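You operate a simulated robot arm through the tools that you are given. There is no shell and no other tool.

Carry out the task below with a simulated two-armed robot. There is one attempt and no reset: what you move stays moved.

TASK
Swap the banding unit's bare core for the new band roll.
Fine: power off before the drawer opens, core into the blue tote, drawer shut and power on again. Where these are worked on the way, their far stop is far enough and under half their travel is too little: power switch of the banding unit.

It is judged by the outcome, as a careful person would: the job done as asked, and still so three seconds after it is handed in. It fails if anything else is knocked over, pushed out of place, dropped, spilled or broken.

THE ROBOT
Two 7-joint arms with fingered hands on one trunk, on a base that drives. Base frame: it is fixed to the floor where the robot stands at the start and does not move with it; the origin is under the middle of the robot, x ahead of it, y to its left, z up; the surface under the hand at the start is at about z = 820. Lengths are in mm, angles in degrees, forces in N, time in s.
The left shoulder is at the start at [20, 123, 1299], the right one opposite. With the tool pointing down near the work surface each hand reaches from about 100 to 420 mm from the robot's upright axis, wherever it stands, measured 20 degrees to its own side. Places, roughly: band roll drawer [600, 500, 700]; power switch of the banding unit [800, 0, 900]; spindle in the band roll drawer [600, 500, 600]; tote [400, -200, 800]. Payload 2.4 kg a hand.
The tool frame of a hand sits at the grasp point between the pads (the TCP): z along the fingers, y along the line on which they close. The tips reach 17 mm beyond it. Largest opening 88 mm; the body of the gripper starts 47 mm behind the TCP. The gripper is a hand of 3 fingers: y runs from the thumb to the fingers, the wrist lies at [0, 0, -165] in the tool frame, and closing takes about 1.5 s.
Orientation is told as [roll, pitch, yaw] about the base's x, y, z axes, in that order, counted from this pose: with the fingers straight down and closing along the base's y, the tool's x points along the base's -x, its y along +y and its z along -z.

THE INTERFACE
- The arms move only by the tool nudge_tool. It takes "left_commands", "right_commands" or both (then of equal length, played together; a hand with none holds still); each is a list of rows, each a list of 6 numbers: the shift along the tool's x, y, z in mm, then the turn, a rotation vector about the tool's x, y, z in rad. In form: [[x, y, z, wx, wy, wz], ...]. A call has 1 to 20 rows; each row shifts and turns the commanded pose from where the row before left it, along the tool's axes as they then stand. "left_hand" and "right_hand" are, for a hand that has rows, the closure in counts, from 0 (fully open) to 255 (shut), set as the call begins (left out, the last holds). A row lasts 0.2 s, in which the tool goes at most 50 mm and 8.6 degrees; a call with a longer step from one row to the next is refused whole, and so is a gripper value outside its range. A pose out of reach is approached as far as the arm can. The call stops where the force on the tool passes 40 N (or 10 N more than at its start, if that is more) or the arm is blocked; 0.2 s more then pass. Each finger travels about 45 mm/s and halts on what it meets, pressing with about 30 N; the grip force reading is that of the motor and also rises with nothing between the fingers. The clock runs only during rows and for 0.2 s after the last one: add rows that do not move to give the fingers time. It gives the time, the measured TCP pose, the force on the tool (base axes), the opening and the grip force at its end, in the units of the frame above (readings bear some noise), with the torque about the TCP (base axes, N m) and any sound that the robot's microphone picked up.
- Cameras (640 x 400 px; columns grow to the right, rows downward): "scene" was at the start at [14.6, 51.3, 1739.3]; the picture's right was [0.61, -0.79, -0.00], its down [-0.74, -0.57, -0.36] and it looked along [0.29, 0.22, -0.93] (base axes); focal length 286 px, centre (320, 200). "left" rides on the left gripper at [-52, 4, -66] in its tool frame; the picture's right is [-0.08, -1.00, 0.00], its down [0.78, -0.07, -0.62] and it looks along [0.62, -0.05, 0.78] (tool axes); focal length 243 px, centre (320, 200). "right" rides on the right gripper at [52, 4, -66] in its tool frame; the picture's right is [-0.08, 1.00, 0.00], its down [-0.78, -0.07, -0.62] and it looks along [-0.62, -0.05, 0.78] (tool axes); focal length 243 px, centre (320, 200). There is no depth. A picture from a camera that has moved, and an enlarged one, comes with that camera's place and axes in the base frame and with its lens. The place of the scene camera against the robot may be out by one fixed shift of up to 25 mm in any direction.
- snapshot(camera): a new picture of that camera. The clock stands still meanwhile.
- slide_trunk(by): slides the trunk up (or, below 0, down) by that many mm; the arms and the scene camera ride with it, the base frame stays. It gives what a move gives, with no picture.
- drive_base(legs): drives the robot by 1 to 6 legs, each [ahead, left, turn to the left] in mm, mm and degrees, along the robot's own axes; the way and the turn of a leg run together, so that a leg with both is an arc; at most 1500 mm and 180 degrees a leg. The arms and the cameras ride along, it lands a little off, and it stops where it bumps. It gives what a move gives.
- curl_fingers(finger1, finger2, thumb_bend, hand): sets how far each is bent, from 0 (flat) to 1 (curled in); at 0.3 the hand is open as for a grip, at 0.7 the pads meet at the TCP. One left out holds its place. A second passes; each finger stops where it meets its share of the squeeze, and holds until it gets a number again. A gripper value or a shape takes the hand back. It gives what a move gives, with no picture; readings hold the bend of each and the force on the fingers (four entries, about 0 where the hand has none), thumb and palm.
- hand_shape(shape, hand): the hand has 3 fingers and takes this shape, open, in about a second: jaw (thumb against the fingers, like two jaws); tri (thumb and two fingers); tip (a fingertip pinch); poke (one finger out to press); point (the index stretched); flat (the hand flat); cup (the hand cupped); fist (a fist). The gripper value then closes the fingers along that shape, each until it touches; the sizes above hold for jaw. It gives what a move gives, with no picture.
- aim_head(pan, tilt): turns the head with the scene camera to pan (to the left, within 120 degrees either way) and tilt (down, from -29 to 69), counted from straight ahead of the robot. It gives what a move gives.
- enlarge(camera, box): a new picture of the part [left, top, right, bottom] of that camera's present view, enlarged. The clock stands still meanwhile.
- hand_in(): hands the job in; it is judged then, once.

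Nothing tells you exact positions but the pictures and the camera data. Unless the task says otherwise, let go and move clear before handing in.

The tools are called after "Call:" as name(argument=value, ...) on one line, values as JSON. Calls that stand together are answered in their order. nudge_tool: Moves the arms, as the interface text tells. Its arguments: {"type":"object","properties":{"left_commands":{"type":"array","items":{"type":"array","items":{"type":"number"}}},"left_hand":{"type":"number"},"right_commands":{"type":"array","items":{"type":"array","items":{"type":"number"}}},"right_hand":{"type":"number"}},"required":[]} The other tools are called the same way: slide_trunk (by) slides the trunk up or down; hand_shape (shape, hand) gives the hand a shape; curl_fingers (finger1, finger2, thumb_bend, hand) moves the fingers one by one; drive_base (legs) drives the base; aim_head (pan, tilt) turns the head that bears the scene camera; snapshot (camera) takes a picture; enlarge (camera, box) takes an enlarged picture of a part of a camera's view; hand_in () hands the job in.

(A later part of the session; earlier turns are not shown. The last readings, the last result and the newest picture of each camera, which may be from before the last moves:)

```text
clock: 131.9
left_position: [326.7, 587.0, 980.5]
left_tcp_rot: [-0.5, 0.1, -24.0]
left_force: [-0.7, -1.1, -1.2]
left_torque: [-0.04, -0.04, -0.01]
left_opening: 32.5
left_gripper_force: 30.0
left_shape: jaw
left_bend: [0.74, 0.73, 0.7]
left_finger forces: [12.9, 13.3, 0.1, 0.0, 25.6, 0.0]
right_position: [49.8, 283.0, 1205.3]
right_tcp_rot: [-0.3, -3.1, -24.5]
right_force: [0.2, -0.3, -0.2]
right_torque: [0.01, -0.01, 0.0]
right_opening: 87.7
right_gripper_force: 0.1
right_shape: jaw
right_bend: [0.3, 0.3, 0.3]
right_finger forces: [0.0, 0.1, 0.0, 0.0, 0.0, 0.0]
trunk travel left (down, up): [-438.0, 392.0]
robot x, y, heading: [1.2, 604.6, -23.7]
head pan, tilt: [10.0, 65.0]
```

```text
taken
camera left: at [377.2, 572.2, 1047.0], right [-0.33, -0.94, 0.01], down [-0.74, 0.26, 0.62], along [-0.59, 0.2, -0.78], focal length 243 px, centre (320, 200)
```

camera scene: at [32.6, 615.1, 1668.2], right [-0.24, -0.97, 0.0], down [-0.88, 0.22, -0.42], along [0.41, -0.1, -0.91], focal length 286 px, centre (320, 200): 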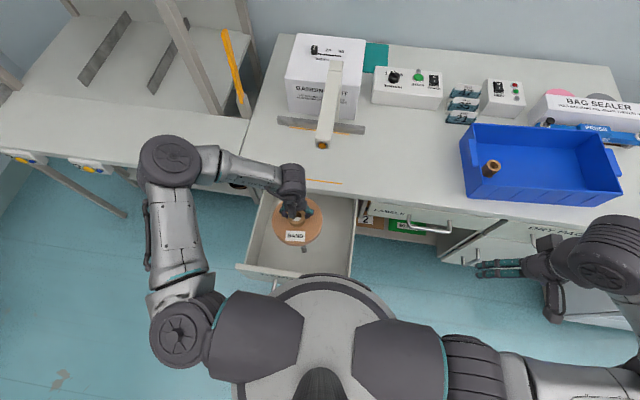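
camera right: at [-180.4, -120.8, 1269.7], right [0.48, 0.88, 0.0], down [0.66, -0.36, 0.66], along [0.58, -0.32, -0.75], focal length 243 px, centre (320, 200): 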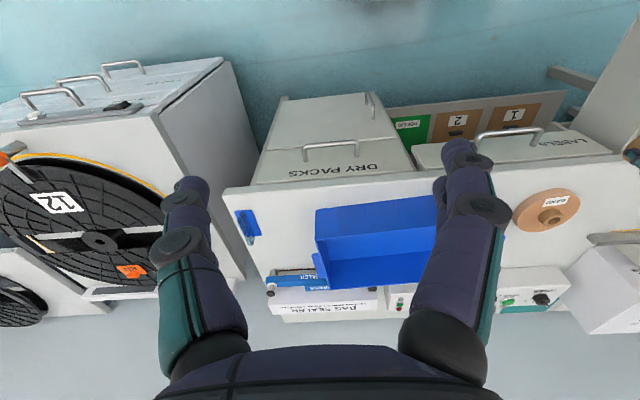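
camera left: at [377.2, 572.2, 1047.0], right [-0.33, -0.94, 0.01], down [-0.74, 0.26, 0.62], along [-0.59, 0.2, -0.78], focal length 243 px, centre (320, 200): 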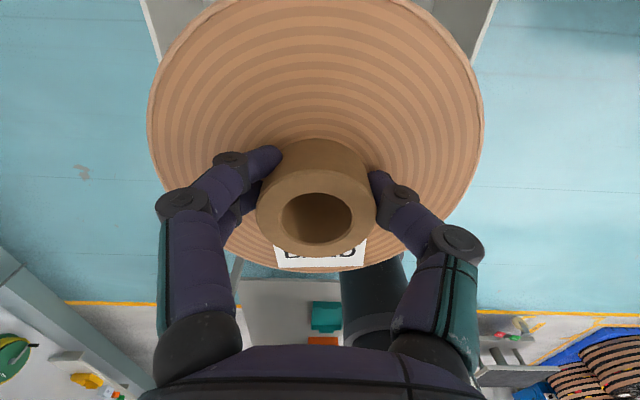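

The roll now hovers over the open drawer. From my earlier views the spindle tip lies at (329.2, 589.5, 660). I lower the trunk and fine-align.

Call:
slide_trunk(by=-115)

Call:
nudge_tool(left_commands=[[-2, 1.7, 10, 0, 0, 0], [0, 0, 20, 0, 0, 0], [0, 0, 0, 0, 0, 0]])

Call:
nudge_tool(left_commands=[[0, 0, 0, 0, 0, 0]])

Call:
snapshot(camera="left")

Call:
snapshot(camera="scene")

```text
clock: 133.3
left_position: [326.1, 587.8, 865.8]
left_tcp_rot: [-0.4, 0.2, -24.1]
left_force: [0.0, -0.5, -2.1]
left_torque: [0.0, 0.0, 0.0]
left_opening: 32.7
left_gripper_force: 30.2
left_shape: jaw
left_bend: [0.74, 0.73, 0.7]
left_finger forces: [12.9, 13.5, 0.0, 0.0, 25.7, 0.0]
right_position: [50.0, 282.0, 1090.6]
right_tcp_rot: [-0.5, -2.9, -24.4]
right_force: [-0.1, 0.2, 0.5]
right_torque: [-0.01, 0.02, 0.02]
right_opening: 87.9
right_gripper_force: 0.1
right_shape: jaw
right_bend: [0.3, 0.3, 0.3]
right_finger forces: [0.0, 0.0, 0.0, 0.1, 0.0, 0.0]
trunk travel left (down, up): [-323.0, 507.0]
robot x, y, heading: [3.1, 607.8, -23.9]
head pan, tilt: [10.0, 65.0]
```

```text
clock: 134.1
left_position: [327.5, 588.8, 837.3]
left_tcp_rot: [-0.5, 0.2, -23.8]
left_force: [0.1, 0.8, -0.5]
left_torque: [-0.05, -0.02, -0.02]
left_opening: 32.4
left_gripper_force: 30.1
left_shape: jaw
left_bend: [0.74, 0.73, 0.7]
left_finger forces: [12.8, 13.4, 0.1, 0.0, 25.6, 0.1]
right_position: [49.0, 282.5, 1090.0]
right_tcp_rot: [-0.4, -3.0, -24.4]
right_force: [0.2, 0.8, -0.6]
right_torque: [0.0, 0.04, 0.0]
right_opening: 88.0
right_gripper_force: 0.1
right_shape: jaw
right_bend: [0.3, 0.3, 0.3]
right_finger forces: [0.1, 0.0, 0.1, 0.0, 0.0, 0.0]
trunk travel left (down, up): [-323.0, 507.0]
robot x, y, heading: [0.2, 604.1, -23.8]
head pan, tilt: [10.0, 65.0]
```

```text
clock: 134.5
left_position: [327.3, 588.9, 836.1]
left_tcp_rot: [-0.6, 0.2, -24.0]
left_force: [0.0, 0.5, -1.3]
left_torque: [-0.02, -0.02, 0.01]
left_opening: 32.4
left_gripper_force: 30.6
left_shape: jaw
left_bend: [0.74, 0.73, 0.7]
left_finger forces: [12.8, 13.5, 0.0, 0.0, 25.6, 0.0]
right_position: [48.9, 281.6, 1090.7]
right_tcp_rot: [-0.4, -2.8, -24.4]
right_force: [-0.3, -0.4, 0.3]
right_torque: [-0.01, -0.01, -0.01]
right_opening: 88.0
right_gripper_force: 0.0
right_shape: jaw
right_bend: [0.3, 0.3, 0.3]
right_finger forces: [0.0, 0.0, 0.0, 0.1, 0.0, 0.0]
trunk travel left (down, up): [-323.0, 507.0]
robot x, y, heading: [-2.4, 604.7, -23.8]
head pan, tilt: [10.0, 65.0]
```

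```text
taken
camera left: at [378.5, 572.2, 902.1], right [-0.33, -0.94, 0.01], down [-0.74, 0.26, 0.62], along [-0.59, 0.2, -0.78], focal length 243 px, centre (320, 200)
```

left: 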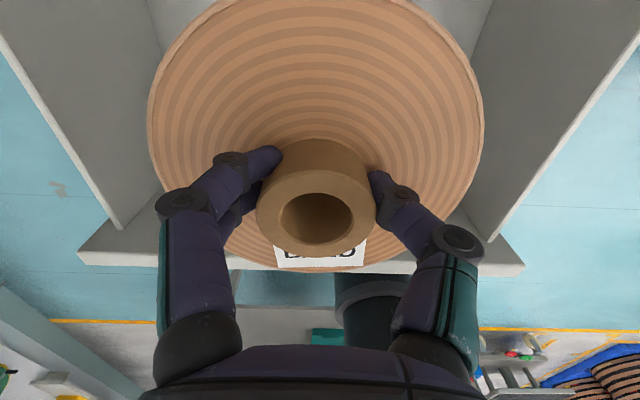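

```text
taken
camera scene: at [32.7, 615.3, 1553.1], right [-0.24, -0.97, 0.0], down [-0.88, 0.22, -0.42], along [0.41, -0.1, -0.91], focal length 286 px, centre (320, 200)
```

scene: 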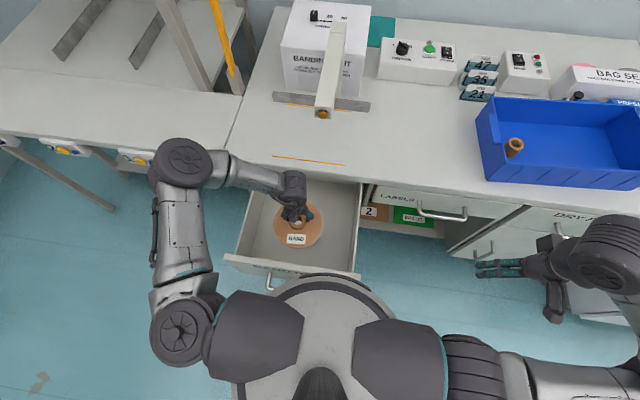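

Alignment agrees within a couple of mm. Descending to just above the spindle tip.

Call:
nudge_tool(left_commands=[[-1.4, 0.6, 25, 0, 0, 0], [0, 0, 30, 0, 0, 0], [0, 0, 30, 0, 0, 0], [0, 0, 30, 0, 0, 0], [0, 0, 0, 0, 0, 0]])

Call:
snapshot(camera="left")

Call:
enlarge(camera="scene", box=[220, 170, 380, 300])

```text
clock: 135.7
left_position: [329.8, 586.6, 720.2]
left_tcp_rot: [-0.4, 0.1, -24.1]
left_force: [-0.7, 0.3, -1.6]
left_torque: [0.0, -0.03, 0.03]
left_opening: 32.1
left_gripper_force: 30.2
left_shape: jaw
left_bend: [0.74, 0.73, 0.7]
left_finger forces: [12.8, 13.5, 0.1, 0.1, 25.7, 0.1]
right_position: [49.7, 281.2, 1090.8]
right_tcp_rot: [-0.4, -3.0, -24.4]
right_force: [-0.2, -0.2, 0.6]
right_torque: [0.01, 0.0, 0.0]
right_opening: 88.0
right_gripper_force: 0.1
right_shape: jaw
right_bend: [0.3, 0.3, 0.3]
right_finger forces: [0.0, 0.1, 0.0, 0.0, 0.0, 0.0]
trunk travel left (down, up): [-323.0, 507.0]
robot x, y, heading: [1.2, 604.8, -23.8]
head pan, tilt: [10.0, 65.0]
```

```text
taken
camera left: at [380.7, 571.6, 785.5], right [-0.33, -0.94, 0.01], down [-0.74, 0.26, 0.62], along [-0.59, 0.2, -0.78], focal length 243 px, centre (320, 200)
```

left: 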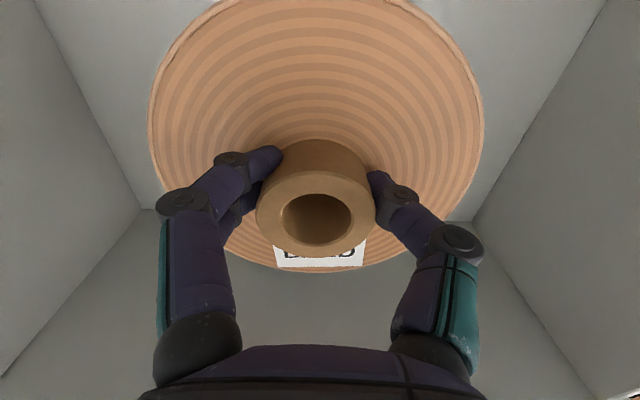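

```text
3.08 times, centred on (300, 235) of scene
camera zoom: at [32.6, 615.3, 1553.1], right [-0.24, -0.97, 0.0], down [-0.88, 0.22, -0.42], along [0.41, -0.1, -0.91], focal length 880 px, centre (382, 92)
```

zoom: 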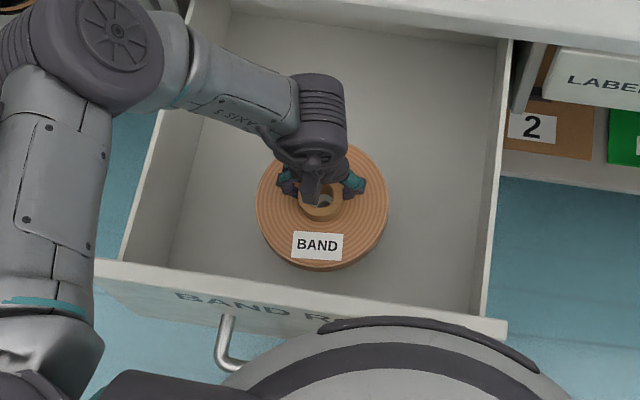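

Call:
enlarge(camera="scene", box=[285, 205, 325, 235])

```text
13.33 times, centred on (305, 220) of scene
camera zoom: at [32.6, 615.3, 1553.1], right [-0.24, -0.97, 0.0], down [-0.88, 0.22, -0.42], along [0.41, -0.1, -0.91], focal length 3815 px, centre (520, -67)
```

zoom: 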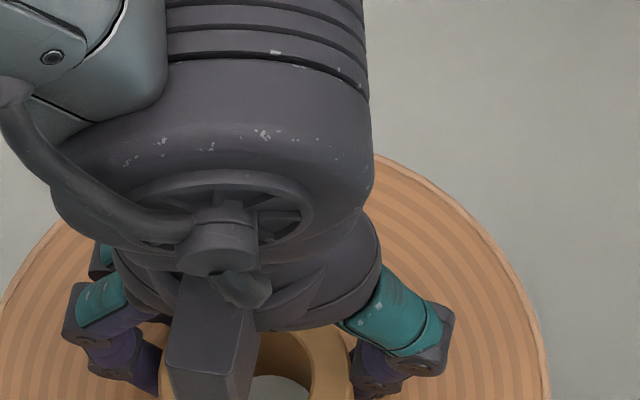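

Call:
enlarge(camera="scene", box=[285, 220, 325, 250])

```text
13.33 times, centred on (305, 235) of scene
camera zoom: at [32.6, 615.3, 1553.1], right [-0.24, -0.97, 0.0], down [-0.88, 0.22, -0.42], along [0.41, -0.1, -0.91], focal length 3815 px, centre (520, -267)
```

zoom: 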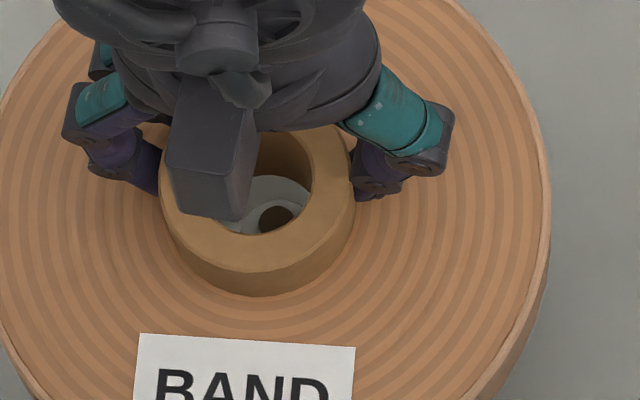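

Through the hub hole I can see the spindle tip; it sits ~8–10 mm further toward the bench than the hub axis. I shift the hand 8 mm forward and look through the hole again.

Call:
nudge_tool(left_commands=[[-8, 0, 0, 0, 0, 0], [0, 0, 0, 0, 0, 0]])

Call:
enlarge(camera="scene", box=[285, 215, 325, 245])

```text
clock: 136.3
left_position: [337.1, 584.4, 720.5]
left_tcp_rot: [-0.5, 0.2, -23.9]
left_force: [-0.2, -0.4, -1.9]
left_torque: [0.01, 0.0, 0.01]
left_opening: 32.1
left_gripper_force: 30.0
left_shape: jaw
left_bend: [0.74, 0.73, 0.7]
left_finger forces: [12.9, 13.4, 0.0, 0.0, 25.7, 0.1]
right_position: [48.5, 282.2, 1090.7]
right_tcp_rot: [-0.5, -3.0, -24.4]
right_force: [0.3, -0.5, -0.4]
right_torque: [0.01, -0.04, 0.0]
right_opening: 88.2
right_gripper_force: 0.2
right_shape: jaw
right_bend: [0.3, 0.3, 0.3]
right_finger forces: [0.0, 0.1, 0.0, 0.0, 0.0, 0.0]
trunk travel left (down, up): [-323.0, 507.0]
robot x, y, heading: [2.2, 604.4, -23.7]
head pan, tilt: [10.0, 65.0]
```

```text
13.33 times, centred on (305, 230) of scene
camera zoom: at [32.6, 615.3, 1553.1], right [-0.24, -0.97, 0.0], down [-0.88, 0.22, -0.42], along [0.41, -0.1, -0.91], focal length 3815 px, centre (520, -200)
```

zoom: 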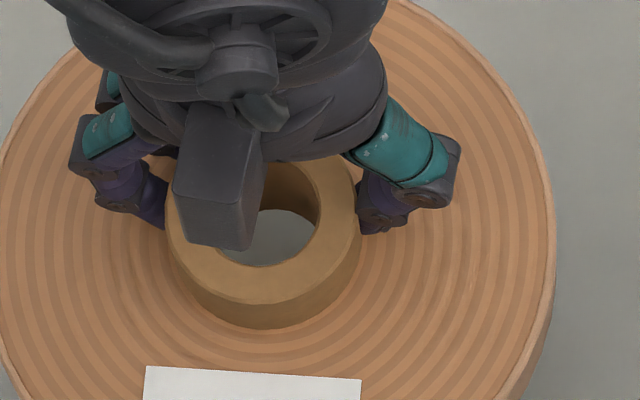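

The tip is now hidden behind the near wall as expected for an aligned hub (within ~2 mm). Nudging 2 mm more and descending slowly.

Call:
nudge_tool(left_commands=[[-1.5, 0, 6, 0, 0, 0], [0, 0, 6, 0, 0, 0], [0, 0, 5, 0, 0, 0], [0, 0, 5, 0, 0, 0], [0, 0, 4, 0, 0, 0]])

Call:
enlarge(camera="scene", box=[285, 215, 325, 245])

```text
clock: 137.5
left_position: [336.7, 584.2, 695.1]
left_tcp_rot: [-0.5, 0.1, -24.1]
left_force: [0.5, 0.5, -1.5]
left_torque: [-0.06, -0.02, -0.01]
left_opening: 32.0
left_gripper_force: 30.1
left_shape: jaw
left_bend: [0.74, 0.73, 0.7]
left_finger forces: [13.0, 13.4, 0.0, 0.0, 25.6, 0.1]
right_position: [49.4, 282.3, 1089.5]
right_tcp_rot: [-0.3, -3.0, -24.4]
right_force: [1.2, 0.9, 0.4]
right_torque: [0.0, 0.01, -0.01]
right_opening: 88.0
right_gripper_force: 0.1
right_shape: jaw
right_bend: [0.3, 0.3, 0.3]
right_finger forces: [0.1, 0.0, 0.0, 0.0, 0.1, 0.1]
trunk travel left (down, up): [-323.0, 507.0]
robot x, y, heading: [-0.1, 604.2, -23.7]
head pan, tilt: [10.0, 65.0]
```

```text
13.33 times, centred on (305, 230) of scene
camera zoom: at [32.7, 615.3, 1553.1], right [-0.24, -0.97, 0.0], down [-0.88, 0.22, -0.42], along [0.41, -0.1, -0.91], focal length 3815 px, centre (520, -200)
```

zoom: 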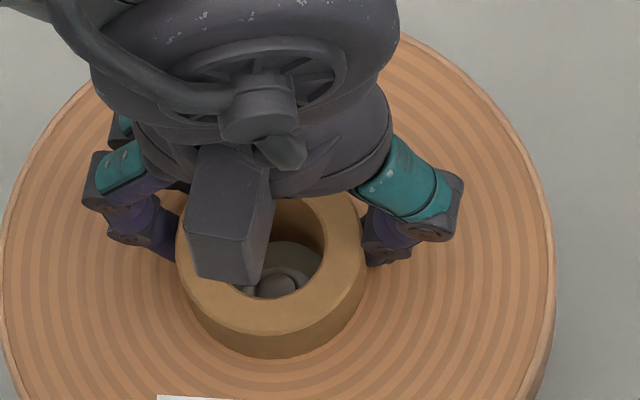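

Call:
nudge_tool(left_commands=[[-2, 0.5, 4, 0, 0, 0], [0, 0, 4, 0, 0, 0], [0, 0, 4, 0, 0, 0], [0, 0, 3, 0, 0, 0]])

Call:
enlarge(camera="scene", box=[285, 220, 325, 250])

```text
clock: 138.5
left_position: [339.6, 583.9, 681.1]
left_tcp_rot: [-0.4, 0.1, -24.0]
left_force: [-1.1, -1.0, -1.8]
left_torque: [0.03, 0.0, -0.01]
left_opening: 32.0
left_gripper_force: 30.1
left_shape: jaw
left_bend: [0.74, 0.73, 0.7]
left_finger forces: [13.1, 13.5, 0.0, 0.0, 25.5, 0.1]
right_position: [48.4, 282.3, 1091.0]
right_tcp_rot: [-0.4, -3.0, -24.5]
right_force: [0.3, -0.1, 0.1]
right_torque: [-0.01, 0.0, 0.0]
right_opening: 88.0
right_gripper_force: 0.0
right_shape: jaw
right_bend: [0.3, 0.3, 0.3]
right_finger forces: [0.1, 0.0, 0.0, 0.1, 0.1, 0.1]
trunk travel left (down, up): [-323.0, 507.0]
robot x, y, heading: [0.2, 602.6, -24.1]
head pan, tilt: [10.0, 65.0]
```

```text
13.33 times, centred on (305, 235) of scene
camera zoom: at [32.7, 615.3, 1553.1], right [-0.24, -0.97, 0.0], down [-0.88, 0.22, -0.42], along [0.41, -0.1, -0.91], focal length 3815 px, centre (520, -267)
```

zoom: 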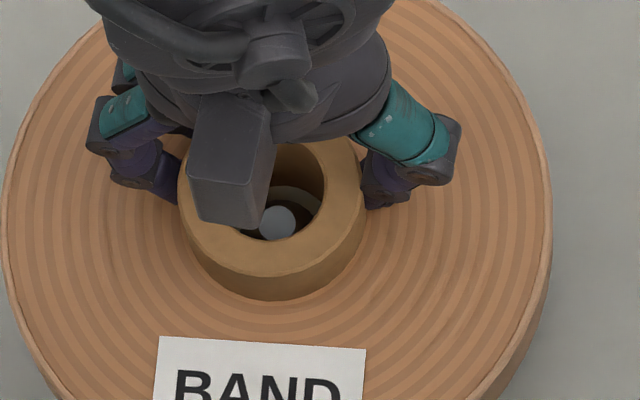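

The spindle tip is inside the hub hole without contact. Continuing down to seat the roll.

Call:
nudge_tool(left_commands=[[0, 0, 5, 0, 0, 0], [0, 0, 5, 0, 0, 0], [0, 0, 5, 0, 0, 0], [0, 0, 5, 0, 0, 0], [0, 0, 3, 0, 0, 0], [0, 0, 3, 0, 0, 0]])

Call:
enlarge(camera="scene", box=[285, 220, 325, 250])

```text
clock: 139.9
left_position: [341.0, 582.6, 654.2]
left_tcp_rot: [-0.5, 0.1, -24.0]
left_force: [-1.2, -0.2, -1.6]
left_torque: [-0.01, -0.01, -0.02]
left_opening: 32.3
left_gripper_force: 30.4
left_shape: jaw
left_bend: [0.74, 0.73, 0.7]
left_finger forces: [13.1, 13.5, 0.0, 0.0, 25.5, 0.0]
right_position: [49.1, 281.5, 1089.7]
right_tcp_rot: [-0.4, -3.1, -24.4]
right_force: [-0.6, -0.6, -0.2]
right_torque: [0.01, 0.04, -0.02]
right_opening: 88.3
right_gripper_force: 0.1
right_shape: jaw
right_bend: [0.3, 0.3, 0.3]
right_finger forces: [0.0, 0.0, 0.1, 0.0, 0.0, 0.0]
trunk travel left (down, up): [-323.0, 507.0]
robot x, y, heading: [0.4, 602.8, -23.8]
head pan, tilt: [10.0, 65.0]
```

```text
13.33 times, centred on (305, 235) of scene
camera zoom: at [32.6, 615.3, 1553.1], right [-0.24, -0.97, 0.0], down [-0.88, 0.22, -0.42], along [0.41, -0.1, -0.91], focal length 3815 px, centre (520, -267)
```

zoom: 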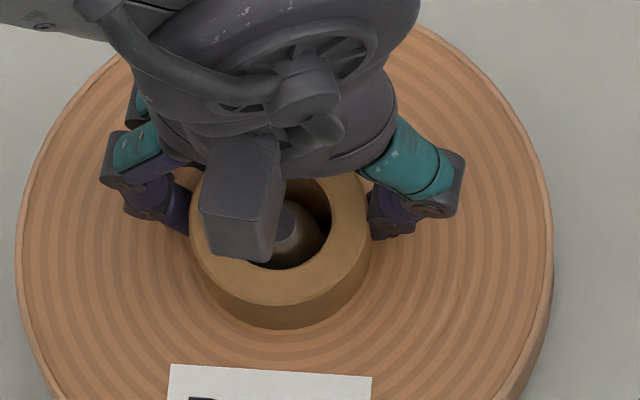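

Call:
nudge_tool(left_commands=[[0, 0, 2, 0, 0, 0], [0, 0, 2, 0, 0, 0], [0, 0, 2, 0, 0, 0], [0, 0, 2, 0, 0, 0]])

```text
clock: 140.9
left_position: [340.1, 582.8, 646.3]
left_tcp_rot: [-0.4, 0.0, -24.0]
left_force: [0.3, 0.4, 5.2]
left_torque: [0.06, -0.04, -0.05]
left_opening: 32.2
left_gripper_force: 29.6
left_shape: jaw
left_bend: [0.74, 0.73, 0.7]
left_finger forces: [14.5, 14.0, 0.1, 0.1, 26.2, 0.0]
right_position: [48.8, 281.3, 1091.2]
right_tcp_rot: [-0.4, -2.9, -24.4]
right_force: [-1.2, -0.3, 0.4]
right_torque: [-0.01, 0.02, 0.0]
right_opening: 88.1
right_gripper_force: 0.1
right_shape: jaw
right_bend: [0.3, 0.3, 0.3]
right_finger forces: [0.0, 0.0, 0.0, 0.0, 0.0, 0.0]
trunk travel left (down, up): [-323.0, 507.0]
robot x, y, heading: [0.6, 603.1, -23.9]
head pan, tilt: [10.0, 65.0]
```

Contact at the predicted seating height (646). One small press, then release and withdraw upward.

Call:
nudge_tool(left_commands=[[0, 0, 1.5, 0, 0, 0], [0, 0, 0, 0, 0, 0]])

Call:
snapshot(camera="left")

Call:
enlarge(camera="scene", box=[220, 170, 380, 300])

```text
clock: 141.5
left_position: [339.6, 584.3, 646.4]
left_tcp_rot: [-0.5, 0.1, -24.0]
left_force: [0.6, 0.2, 15.4]
left_torque: [0.07, -0.09, -0.05]
left_opening: 32.1
left_gripper_force: 30.3
left_shape: jaw
left_bend: [0.74, 0.73, 0.7]
left_finger forces: [16.0, 14.9, 0.0, 0.0, 28.0, 0.0]
right_position: [47.8, 282.1, 1090.0]
right_tcp_rot: [-0.4, -3.0, -24.3]
right_force: [0.4, 0.4, -0.2]
right_torque: [0.05, 0.01, -0.01]
right_opening: 87.9
right_gripper_force: 0.2
right_shape: jaw
right_bend: [0.3, 0.3, 0.3]
right_finger forces: [0.1, 0.0, 0.0, 0.0, 0.1, 0.1]
trunk travel left (down, up): [-323.0, 507.0]
robot x, y, heading: [1.2, 604.9, -23.7]
head pan, tilt: [10.0, 65.0]
```

```text
taken
camera left: at [390.5, 567.3, 711.9], right [-0.33, -0.94, 0.01], down [-0.74, 0.26, 0.62], along [-0.59, 0.2, -0.78], focal length 243 px, centre (320, 200)
```

left: 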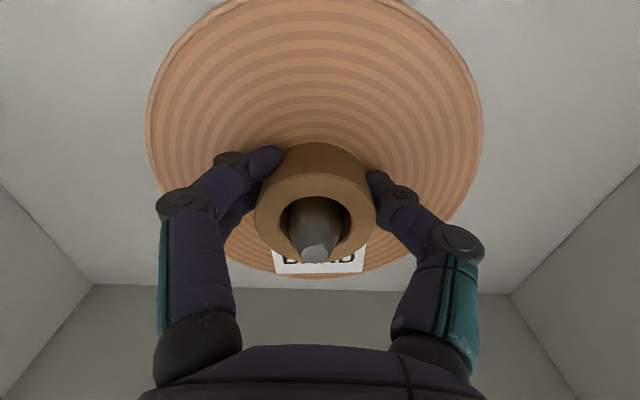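

```text
3.08 times, centred on (300, 235) of scene
camera zoom: at [31.5, 615.5, 1553.3], right [-0.24, -0.97, 0.0], down [-0.88, 0.22, -0.42], along [0.41, -0.1, -0.91], focal length 880 px, centre (382, 92)
```

zoom: 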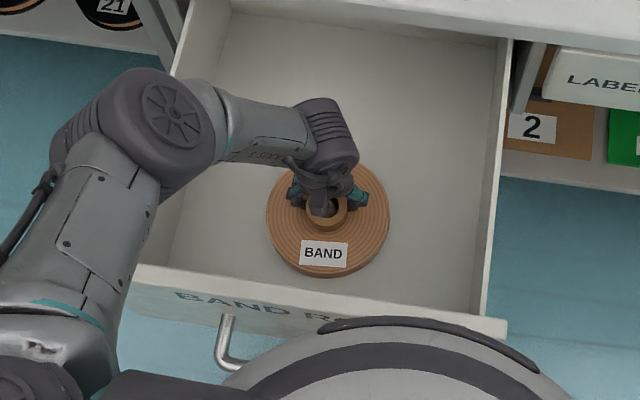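

Seated with the spindle through the hub. Releasing and lifting out.

Call:
nudge_tool(left_commands=[[0, 0, 0, 0, 0, 0], [0, 0, 0, 0, 0, 0], [0, 0, 0, 0, 0, 0], [0, 0, 0, 0, 0, 0], [0, 0, 0, 0, 0, 0], [0, 0, 0, 0, 0, 0], [0, 0, -15, 0, 0, 0], [0, 0, -30, 0, 0, 0], [0, 0, -40, 0, 0, 0], [0, 0, -40, 0, 0, 0], [0, 0, -40, 0, 0, 0], [0, 0, -40, 0, 0, 0]], left_hand=0)

Call:
snapshot(camera="left")

Call:
snapshot(camera="scene")

```text
clock: 142.0
left_position: [341.6, 580.9, 645.6]
left_tcp_rot: [-0.7, 0.0, -24.0]
left_force: [-0.4, 0.5, 0.4]
left_torque: [-0.01, -0.01, -0.01]
left_opening: 87.9
left_gripper_force: 0.2
left_shape: jaw
left_bend: [0.3, 0.3, 0.3]
left_finger forces: [0.1, 0.1, 0.1, 0.0, 0.1, 0.0]
right_position: [50.0, 283.0, 1090.6]
right_tcp_rot: [-0.5, -2.9, -24.4]
right_force: [-0.1, 1.0, -0.4]
right_torque: [0.03, -0.02, -0.02]
right_opening: 88.2
right_gripper_force: 0.1
right_shape: jaw
right_bend: [0.3, 0.3, 0.3]
right_finger forces: [0.1, 0.0, 0.1, 0.1, 0.0, 0.0]
trunk travel left (down, up): [-323.0, 507.0]
robot x, y, heading: [1.3, 603.5, -23.7]
head pan, tilt: [10.0, 65.0]
stopped in row 2 (left hand): the force on the tool passed its limit at 44 N (the readings are from after the stop); the commanded pose is now the measured one
```

```text
taken
camera left: at [391.9, 565.7, 711.6], right [-0.33, -0.94, 0.01], down [-0.74, 0.26, 0.62], along [-0.59, 0.19, -0.78], focal length 243 px, centre (320, 200)
```

left: 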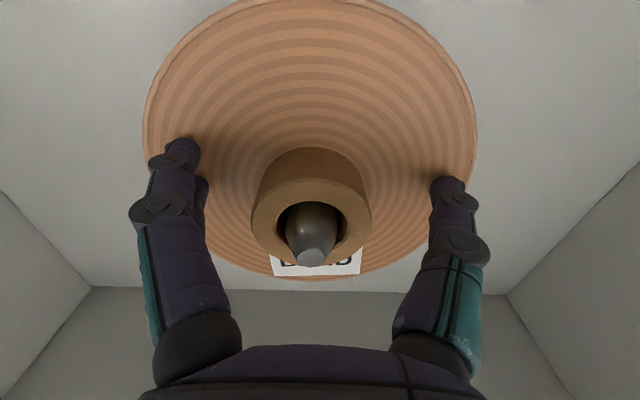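

```text
taken
camera scene: at [34.3, 615.3, 1552.7], right [-0.24, -0.97, 0.0], down [-0.88, 0.22, -0.42], along [0.41, -0.1, -0.91], focal length 286 px, centre (320, 200)
```

scene: 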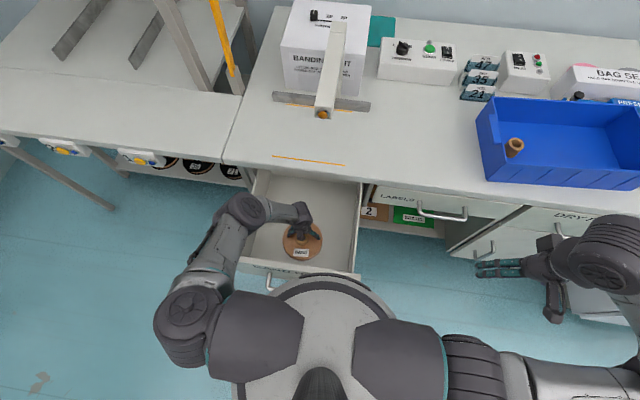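

Fingers are open and free (just a transient on release). Lifting clear.

Call:
nudge_tool(left_commands=[[0, 0, -10, 0, 0, 0], [0, 0, -20, 0, 0, 0], [0, 0, -40, 0, 0, 0], [0, 0, -40, 0, 0, 0], [0, 0, -40, 0, 0, 0], [0, 0, -40, 0, 0, 0], [0, 0, -40, 0, 0, 0]])

Call:
slide_trunk(by=100)

Call:
snapshot(camera="left")

Call:
snapshot(camera="scene")

```text
clock: 143.6
left_position: [340.2, 583.3, 877.8]
left_tcp_rot: [-0.7, -0.1, -23.9]
left_force: [0.1, -0.9, 0.8]
left_torque: [0.02, -0.04, 0.01]
left_opening: 87.8
left_gripper_force: 0.1
left_shape: jaw
left_bend: [0.3, 0.3, 0.3]
left_finger forces: [0.1, 0.0, 0.0, 0.1, 0.0, 0.0]
right_position: [48.7, 282.0, 1091.5]
right_tcp_rot: [-0.4, -3.0, -24.5]
right_force: [0.3, -0.3, -0.9]
right_torque: [0.01, -0.01, 0.02]
right_opening: 88.1
right_gripper_force: 0.1
right_shape: jaw
right_bend: [0.3, 0.3, 0.3]
right_finger forces: [0.0, 0.1, 0.0, 0.0, 0.0, 0.0]
trunk travel left (down, up): [-323.0, 507.0]
robot x, y, heading: [-0.1, 604.3, -23.9]
head pan, tilt: [10.0, 65.0]
```

```text
clock: 145.0
left_position: [340.3, 583.5, 977.4]
left_tcp_rot: [-0.7, -0.1, -24.1]
left_force: [-0.2, -1.0, 0.2]
left_torque: [-0.01, 0.0, 0.02]
left_opening: 88.1
left_gripper_force: 0.0
left_shape: jaw
left_bend: [0.3, 0.3, 0.3]
left_finger forces: [0.1, 0.0, 0.0, 0.0, 0.0, 0.0]
right_position: [49.3, 282.3, 1190.9]
right_tcp_rot: [-0.4, -2.9, -24.4]
right_force: [0.0, -0.2, -0.2]
right_torque: [0.0, 0.02, 0.02]
right_opening: 88.0
right_gripper_force: 0.1
right_shape: jaw
right_bend: [0.3, 0.3, 0.3]
right_finger forces: [0.1, 0.1, 0.0, 0.0, 0.0, 0.0]
trunk travel left (down, up): [-423.0, 407.0]
robot x, y, heading: [0.4, 603.8, -23.8]
head pan, tilt: [10.0, 65.0]
```

```text
taken
camera left: at [391.4, 567.7, 1043.0], right [-0.33, -0.94, 0.01], down [-0.74, 0.26, 0.62], along [-0.59, 0.19, -0.78], focal length 243 px, centre (320, 200)
```

left: 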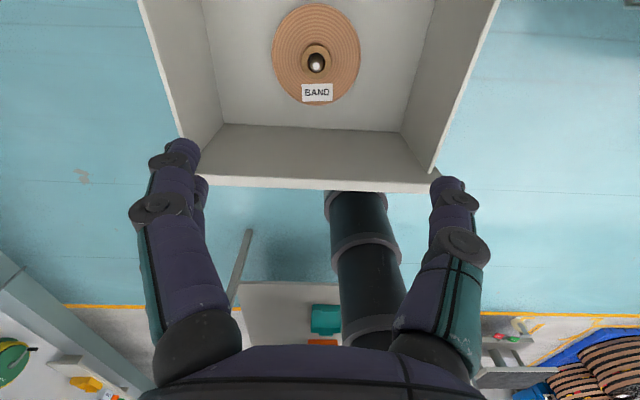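

```text
taken
camera scene: at [32.6, 615.2, 1653.1], right [-0.24, -0.97, 0.0], down [-0.88, 0.22, -0.42], along [0.41, -0.1, -0.91], focal length 286 px, centre (320, 200)
```

scene: 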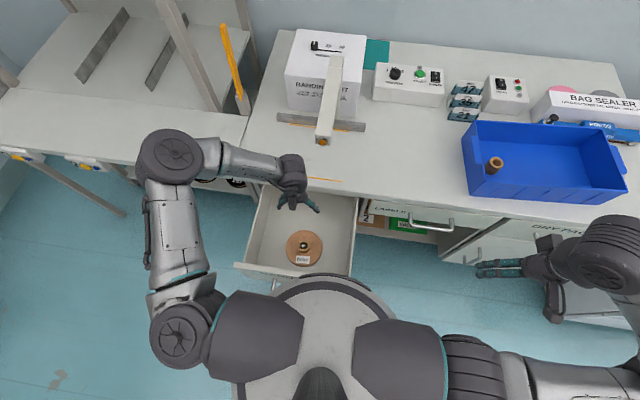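

The new roll sits on the spindle, label up. Now back off and reorient the hand to grasp the drawer handle again for closing.

Call:
drive_base(legs=[[-400, -40, 0]])

Call:
nudge_tool(left_commands=[[-35, 11, 0, 0, 0, 0], [-35, 11, 0, 0, 0, 0], [-35, 11, 0, 0, 0, 0]])

Call:
nudge_tool(left_commands=[[0, 0, 0, 0, -0.1386, 0], [0, 0, 0, 0, -0.1386, 0], [0, 0, 0, 0, -0.1386, 0], [0, 0, 0, 0, -0.1386, 0], [0, 0, 0, 0, -0.1386, 0], [0, 0, 0, 0, -0.1386, 0], [0, 0, 0, 0, -0.1386, 0], [0, 0, 0, 0, -0.1386, 0], [0, 0, 0, 0, -0.1386, 0], [0, 0, 0, 0, 0, 0.143], [0, 0, 0, 0, 0, 0.143], [0, 0, 0, 0, 0, 0.143], [0, 0, 0, 0, 0, 0.143], [0, 0, 0, 0, 0, 0.143], [0, 0, 0, 0, 0, 0.143], [0, 0, 0, 0, 0, 0.143], [0, 0, 0, 0, 0, 0.143], [0, 0, 0, 0, 0, 0.143], [0, 0, 0, 0, 0, 0.143], [0, 0, 0, 0, 0, 0.143]])

Call:
snapshot(camera="left")

Call:
snapshot(camera="scene")

```text
clock: 147.5
left_position: [-42.5, 705.6, 977.1]
left_tcp_rot: [-0.7, -0.1, -24.3]
left_force: [0.4, -0.3, 0.0]
left_torque: [-0.01, 0.0, -0.02]
left_opening: 88.0
left_gripper_force: 0.0
left_shape: jaw
left_bend: [0.3, 0.3, 0.3]
left_finger forces: [0.0, 0.1, 0.1, 0.0, 0.0, 0.0]
right_position: [-332.3, 405.9, 1190.1]
right_tcp_rot: [-0.4, -3.0, -24.6]
right_force: [0.8, 0.1, 1.3]
right_torque: [0.0, -0.01, 0.04]
right_opening: 88.2
right_gripper_force: 0.0
right_shape: jaw
right_bend: [0.3, 0.3, 0.3]
right_finger forces: [0.0, 0.0, 0.1, 0.0, 0.0, 0.0]
trunk travel left (down, up): [-423.0, 407.0]
robot x, y, heading: [-378.0, 730.9, -23.7]
head pan, tilt: [10.0, 65.0]
```

```text
clock: 148.3
left_position: [69.6, 694.0, 978.1]
left_tcp_rot: [-0.7, -0.1, -24.4]
left_force: [0.5, -0.2, 0.5]
left_torque: [0.02, -0.06, -0.02]
left_opening: 87.7
left_gripper_force: 0.1
left_shape: jaw
left_bend: [0.3, 0.3, 0.3]
left_finger forces: [0.1, 0.0, 0.0, 0.0, 0.1, 0.1]
right_position: [-332.5, 406.5, 1190.6]
right_tcp_rot: [-0.5, -3.0, -24.5]
right_force: [0.0, -0.8, 0.0]
right_torque: [0.02, 0.02, 0.0]
right_opening: 88.2
right_gripper_force: 0.1
right_shape: jaw
right_bend: [0.3, 0.3, 0.3]
right_finger forces: [0.0, 0.0, 0.1, 0.0, 0.0, 0.1]
trunk travel left (down, up): [-423.0, 407.0]
robot x, y, heading: [-380.7, 731.3, -23.8]
head pan, tilt: [10.0, 65.0]
```

```text
clock: 152.5
left_position: [69.1, 692.8, 977.3]
left_tcp_rot: [71.5, -0.4, -114.3]
left_force: [0.5, -0.1, 0.3]
left_torque: [0.01, 0.0, 0.0]
left_opening: 88.2
left_gripper_force: 0.0
left_shape: jaw
left_bend: [0.3, 0.3, 0.3]
left_finger forces: [0.1, 0.1, 0.0, 0.1, 0.0, 0.1]
right_position: [-332.9, 405.9, 1191.6]
right_tcp_rot: [-0.3, -3.1, -24.5]
right_force: [0.0, -0.1, 0.2]
right_torque: [0.0, 0.01, 0.03]
right_opening: 88.0
right_gripper_force: 0.1
right_shape: jaw
right_bend: [0.3, 0.3, 0.3]
right_finger forces: [0.0, 0.0, 0.0, 0.0, 0.1, 0.1]
trunk travel left (down, up): [-423.0, 407.0]
robot x, y, heading: [-383.7, 725.8, -24.0]
head pan, tilt: [10.0, 65.0]
```

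```text
taken
camera left: at [-6.9, 671.8, 1002.7], right [-0.33, 0.05, -0.94], down [-0.24, 0.96, 0.13], along [0.92, 0.26, -0.3], focal length 243 px, centre (320, 200)
```

left: 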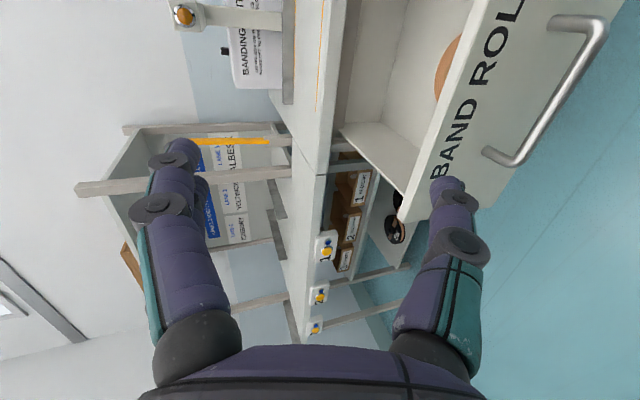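

```text
taken
camera scene: at [-348.4, 739.0, 1653.1], right [-0.24, -0.97, 0.0], down [-0.88, 0.22, -0.42], along [0.41, -0.1, -0.91], focal length 286 px, centre (320, 200)
```

scene: 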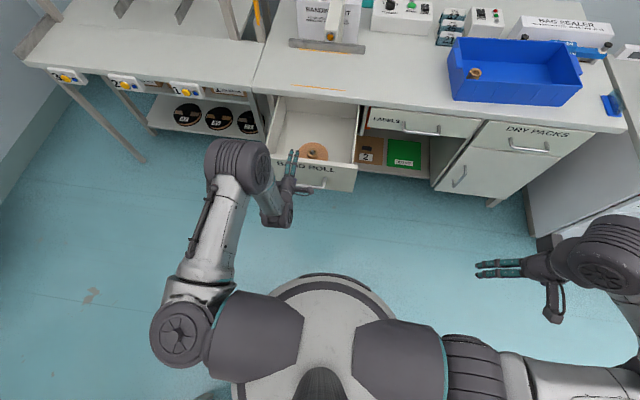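

Call:
slide_trunk(by=-288)

Call:
nudge_tool(left_commands=[[0, 7.9, 23.7, 0, 0, 0], [0, 7.9, 23.7, 0, 0, 0], [0, 6.3, 19, 0, 0, 0]])

Call:
snapshot(camera="left")

```text
clock: 155.4
left_position: [69.1, 693.9, 688.4]
left_tcp_rot: [71.7, -0.6, -114.2]
left_force: [0.7, 0.1, 1.1]
left_torque: [-0.01, -0.03, 0.0]
left_opening: 87.9
left_gripper_force: 0.1
left_shape: jaw
left_bend: [0.3, 0.3, 0.3]
left_finger forces: [0.1, 0.0, 0.1, 0.0, 0.0, 0.0]
right_position: [-332.3, 406.0, 902.6]
right_tcp_rot: [-0.4, -3.1, -24.6]
right_force: [0.2, -0.6, 0.5]
right_torque: [0.0, 0.0, 0.0]
right_opening: 88.1
right_gripper_force: 0.1
right_shape: jaw
right_bend: [0.3, 0.3, 0.3]
right_finger forces: [0.0, 0.0, 0.0, 0.0, 0.0, 0.0]
trunk travel left (down, up): [-135.0, 695.0]
robot x, y, heading: [-384.6, 729.2, -23.9]
head pan, tilt: [10.0, 65.0]
```

```text
clock: 156.2
left_position: [132.8, 666.0, 689.5]
left_tcp_rot: [71.5, -0.6, -114.2]
left_force: [-0.3, -0.3, 0.2]
left_torque: [0.02, 0.04, 0.01]
left_opening: 88.2
left_gripper_force: 0.0
left_shape: jaw
left_bend: [0.3, 0.3, 0.3]
left_finger forces: [0.0, 0.1, 0.0, 0.0, 0.1, 0.0]
right_position: [-332.7, 406.2, 902.3]
right_tcp_rot: [-0.4, -3.0, -24.7]
right_force: [-0.9, -0.2, 0.9]
right_torque: [-0.04, 0.01, -0.01]
right_opening: 87.9
right_gripper_force: 0.0
right_shape: jaw
right_bend: [0.3, 0.3, 0.3]
right_finger forces: [0.0, 0.0, 0.0, 0.0, 0.0, 0.0]
trunk travel left (down, up): [-135.0, 695.0]
robot x, y, heading: [-378.1, 727.7, -24.1]
head pan, tilt: [10.0, 65.0]
```

```text
taken
camera left: at [56.8, 643.6, 715.2], right [-0.33, 0.04, -0.94], down [-0.24, 0.96, 0.13], along [0.92, 0.26, -0.3], focal length 243 px, centre (320, 200)
```

left: 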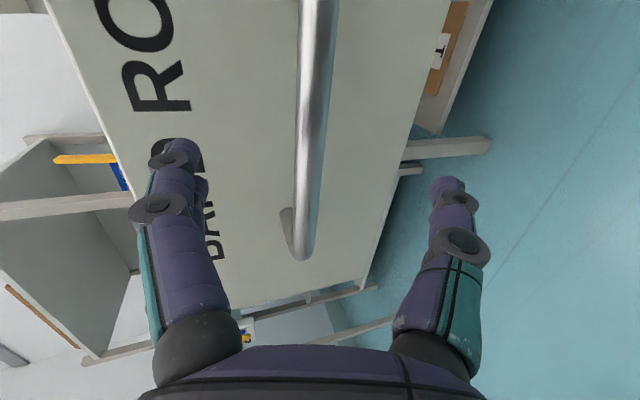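

Call:
nudge_tool(left_commands=[[0, 6.3, 19, 0, 0, 0], [0, 3.2, 9.5, 0, 0, 0]])

Call:
snapshot(camera="left")

```text
clock: 156.8
left_position: [160.4, 652.3, 688.9]
left_tcp_rot: [71.5, -0.7, -114.2]
left_force: [-0.3, -0.4, -0.2]
left_torque: [-0.01, 0.02, 0.03]
left_opening: 87.7
left_gripper_force: 0.1
left_shape: jaw
left_bend: [0.3, 0.3, 0.3]
left_finger forces: [0.0, 0.1, 0.0, 0.1, 0.1, 0.0]
right_position: [-333.2, 406.1, 902.8]
right_tcp_rot: [-0.4, -2.9, -24.6]
right_force: [-0.1, 0.2, 0.2]
right_torque: [-0.01, 0.0, -0.03]
right_opening: 88.0
right_gripper_force: 0.1
right_shape: jaw
right_bend: [0.3, 0.3, 0.3]
right_finger forces: [0.0, 0.0, 0.0, 0.0, 0.0, 0.0]
trunk travel left (down, up): [-135.0, 695.0]
robot x, y, heading: [-376.9, 731.8, -24.4]
head pan, tilt: [10.0, 65.0]
```

```text
taken
camera left: at [84.0, 631.2, 714.5], right [-0.33, 0.04, -0.94], down [-0.24, 0.96, 0.13], along [0.92, 0.26, -0.3], focal length 243 px, centre (320, 200)
```

left: 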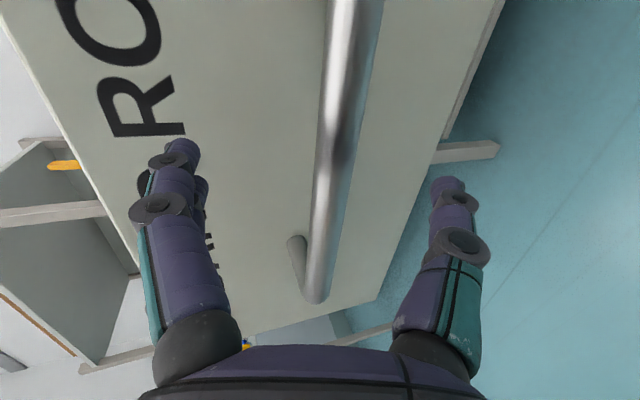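

Same picture as before the first grasp. Closing on the bar.

Call:
nudge_tool(left_commands=[[0, 0, 0, 0, 0, 0], [0, 0, 0, 0, 0, 0], [0, 0, 0, 0, 0, 0], [0, 0, 0, 0, 0, 0], [0, 0, 0, 0, 0, 0], [0, 0, 0, 0, 0, 0], [0, 0, 0, 0, 0, 0], [0, 0, 0, 0, 0, 0], [0, 0, 0, 0, 0, 0], [0, 0, 0, 0, 0, 0]], left_hand=255)

Call:
nudge_tool(left_commands=[[0, 6.3, 19, 0, 0, 0], [0, 6.3, 19, 0, 0, 0]])

Call:
snapshot(camera="left")

```text
clock: 159.0
left_position: [160.8, 653.8, 688.8]
left_tcp_rot: [71.5, -0.5, -114.3]
left_force: [1.2, -0.9, -3.9]
left_torque: [-0.04, -0.03, 0.01]
left_opening: 5.8
left_gripper_force: 30.0
left_shape: jaw
left_bend: [0.69, 0.69, 0.72]
left_finger forces: [10.8, 10.5, 0.0, 0.1, 25.2, 0.0]
right_position: [-332.7, 404.6, 903.3]
right_tcp_rot: [-0.4, -2.9, -24.6]
right_force: [0.1, 0.1, -0.7]
right_torque: [-0.03, 0.02, -0.01]
right_opening: 87.8
right_gripper_force: 0.1
right_shape: jaw
right_bend: [0.3, 0.3, 0.3]
right_finger forces: [0.1, 0.0, 0.0, 0.0, 0.1, 0.0]
trunk travel left (down, up): [-135.0, 695.0]
robot x, y, heading: [-381.5, 726.8, -24.2]
head pan, tilt: [10.0, 65.0]
```

```text
clock: 159.6
left_position: [198.7, 635.9, 686.2]
left_tcp_rot: [71.4, -0.6, -114.1]
left_force: [0.3, 2.1, -8.4]
left_torque: [-0.09, -0.19, -0.05]
left_opening: 0.0
left_gripper_force: 29.8
left_shape: jaw
left_bend: [0.74, 0.74, 0.79]
left_finger forces: [0.1, 0.1, 0.0, 0.0, 12.8, 0.0]
right_position: [-331.7, 405.6, 901.9]
right_tcp_rot: [-0.4, -3.0, -24.5]
right_force: [-0.5, 1.0, 0.1]
right_torque: [-0.01, 0.0, -0.03]
right_opening: 87.9
right_gripper_force: 0.0
right_shape: jaw
right_bend: [0.3, 0.3, 0.3]
right_finger forces: [0.1, 0.0, 0.0, 0.1, 0.0, 0.0]
trunk travel left (down, up): [-135.0, 695.0]
robot x, y, heading: [-380.3, 730.2, -24.1]
head pan, tilt: [10.0, 65.0]
```

```text
taken
camera left: at [122.0, 613.6, 713.1], right [-0.33, 0.04, -0.94], down [-0.24, 0.96, 0.13], along [0.91, 0.26, -0.31], focal length 243 px, centre (320, 200)
```

left: 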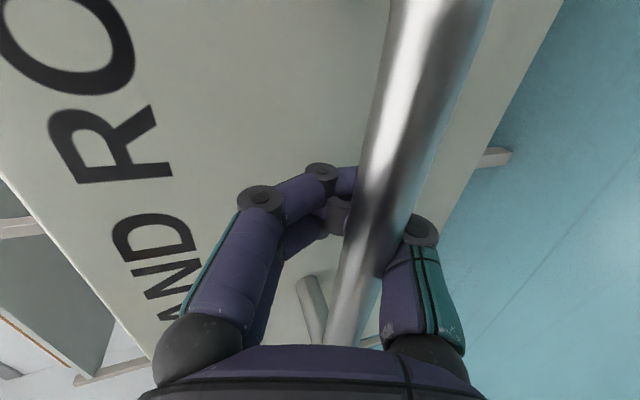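

The bar slid deeper between the fingers, so now the fingertips bear near the drawer face. I continue pushing gently and watch that the drawer moves.

Call:
nudge_tool(left_commands=[[0, 3.2, 9.5, 0, 0, 0], [0, 3.2, 9.5, 0, 0, 0], [0, 3.2, 9.5, 0, 0, 0]])

Call:
snapshot(camera="left")

Call:
snapshot(camera="scene")

```text
clock: 160.4
left_position: [223.7, 623.8, 687.1]
left_tcp_rot: [71.3, -0.7, -114.3]
left_force: [-0.8, 3.8, -9.2]
left_torque: [-0.04, -0.21, -0.07]
left_opening: 0.1
left_gripper_force: 30.1
left_shape: jaw
left_bend: [0.74, 0.74, 0.79]
left_finger forces: [0.0, 0.0, 0.0, 0.0, 14.1, 0.1]
right_position: [-332.0, 407.1, 902.7]
right_tcp_rot: [-0.4, -2.9, -24.6]
right_force: [0.4, -1.2, -0.2]
right_torque: [0.01, 0.02, 0.0]
right_opening: 87.9
right_gripper_force: 0.2
right_shape: jaw
right_bend: [0.3, 0.3, 0.3]
right_finger forces: [0.0, 0.0, 0.0, 0.1, 0.0, 0.0]
trunk travel left (down, up): [-135.0, 695.0]
robot x, y, heading: [-377.9, 730.6, -23.8]
head pan, tilt: [10.0, 65.0]
```

```text
taken
camera left: at [148.6, 602.1, 713.1], right [-0.33, 0.04, -0.94], down [-0.24, 0.96, 0.13], along [0.91, 0.26, -0.31], focal length 243 px, centre (320, 200)
```

left: 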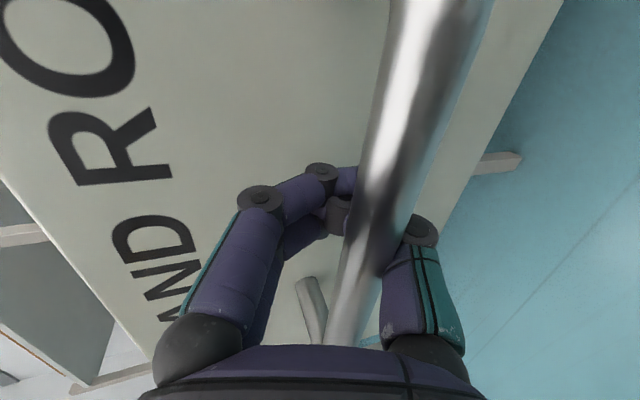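

```text
taken
camera scene: at [-347.4, 739.5, 1365.1], right [-0.24, -0.97, 0.0], down [-0.88, 0.22, -0.42], along [0.41, -0.1, -0.91], focal length 286 px, centre (320, 200)
```

scene: 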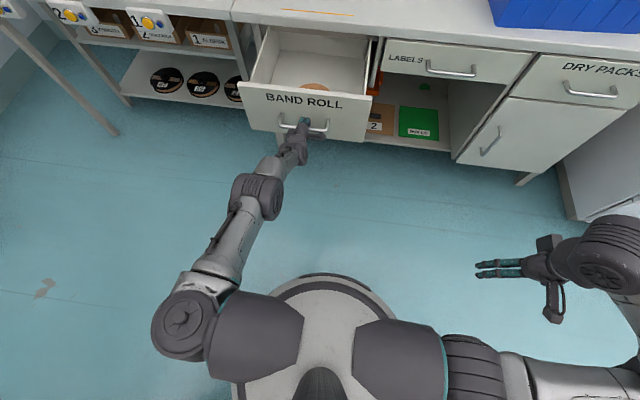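

The drawer follows the hand. Driving forward to push it most of the way in.

Call:
drive_base(legs=[[200, 3, 0]])

Call:
snapshot(camera="left")

Call:
snapshot(camera="scene")

```text
clock: 162.0
left_position: [412.3, 546.4, 687.2]
left_tcp_rot: [71.6, -0.5, -114.0]
left_force: [0.3, 2.1, -10.2]
left_torque: [-0.06, -0.28, -0.1]
left_opening: 0.3
left_gripper_force: 30.2
left_shape: jaw
left_bend: [0.74, 0.74, 0.79]
left_finger forces: [0.0, 0.0, 0.1, 0.0, 15.5, 0.1]
right_position: [-142.5, 327.0, 902.2]
right_tcp_rot: [-0.4, -2.8, -24.4]
right_force: [0.2, -0.6, 0.0]
right_torque: [0.0, 0.02, 0.01]
right_opening: 88.0
right_gripper_force: 0.2
right_shape: jaw
right_bend: [0.3, 0.3, 0.3]
right_finger forces: [0.0, 0.0, 0.0, 0.0, 0.1, 0.1]
trunk travel left (down, up): [-135.0, 695.0]
robot x, y, heading: [-192.9, 648.6, -23.9]
head pan, tilt: [10.0, 65.0]
```

```text
taken
camera left: at [336.9, 523.6, 713.4], right [-0.33, 0.04, -0.94], down [-0.24, 0.96, 0.13], along [0.91, 0.27, -0.31], focal length 243 px, centre (320, 200)
```

left: 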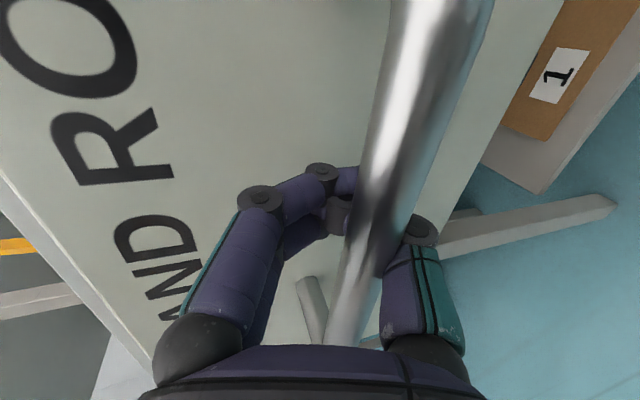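

```text
taken
camera scene: at [-159.4, 659.6, 1365.1], right [-0.24, -0.97, 0.0], down [-0.88, 0.22, -0.42], along [0.41, -0.1, -0.91], focal length 286 px, centre (320, 200)
```

scene: 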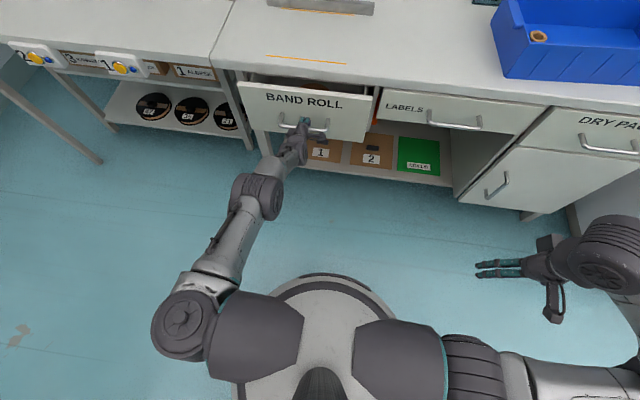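

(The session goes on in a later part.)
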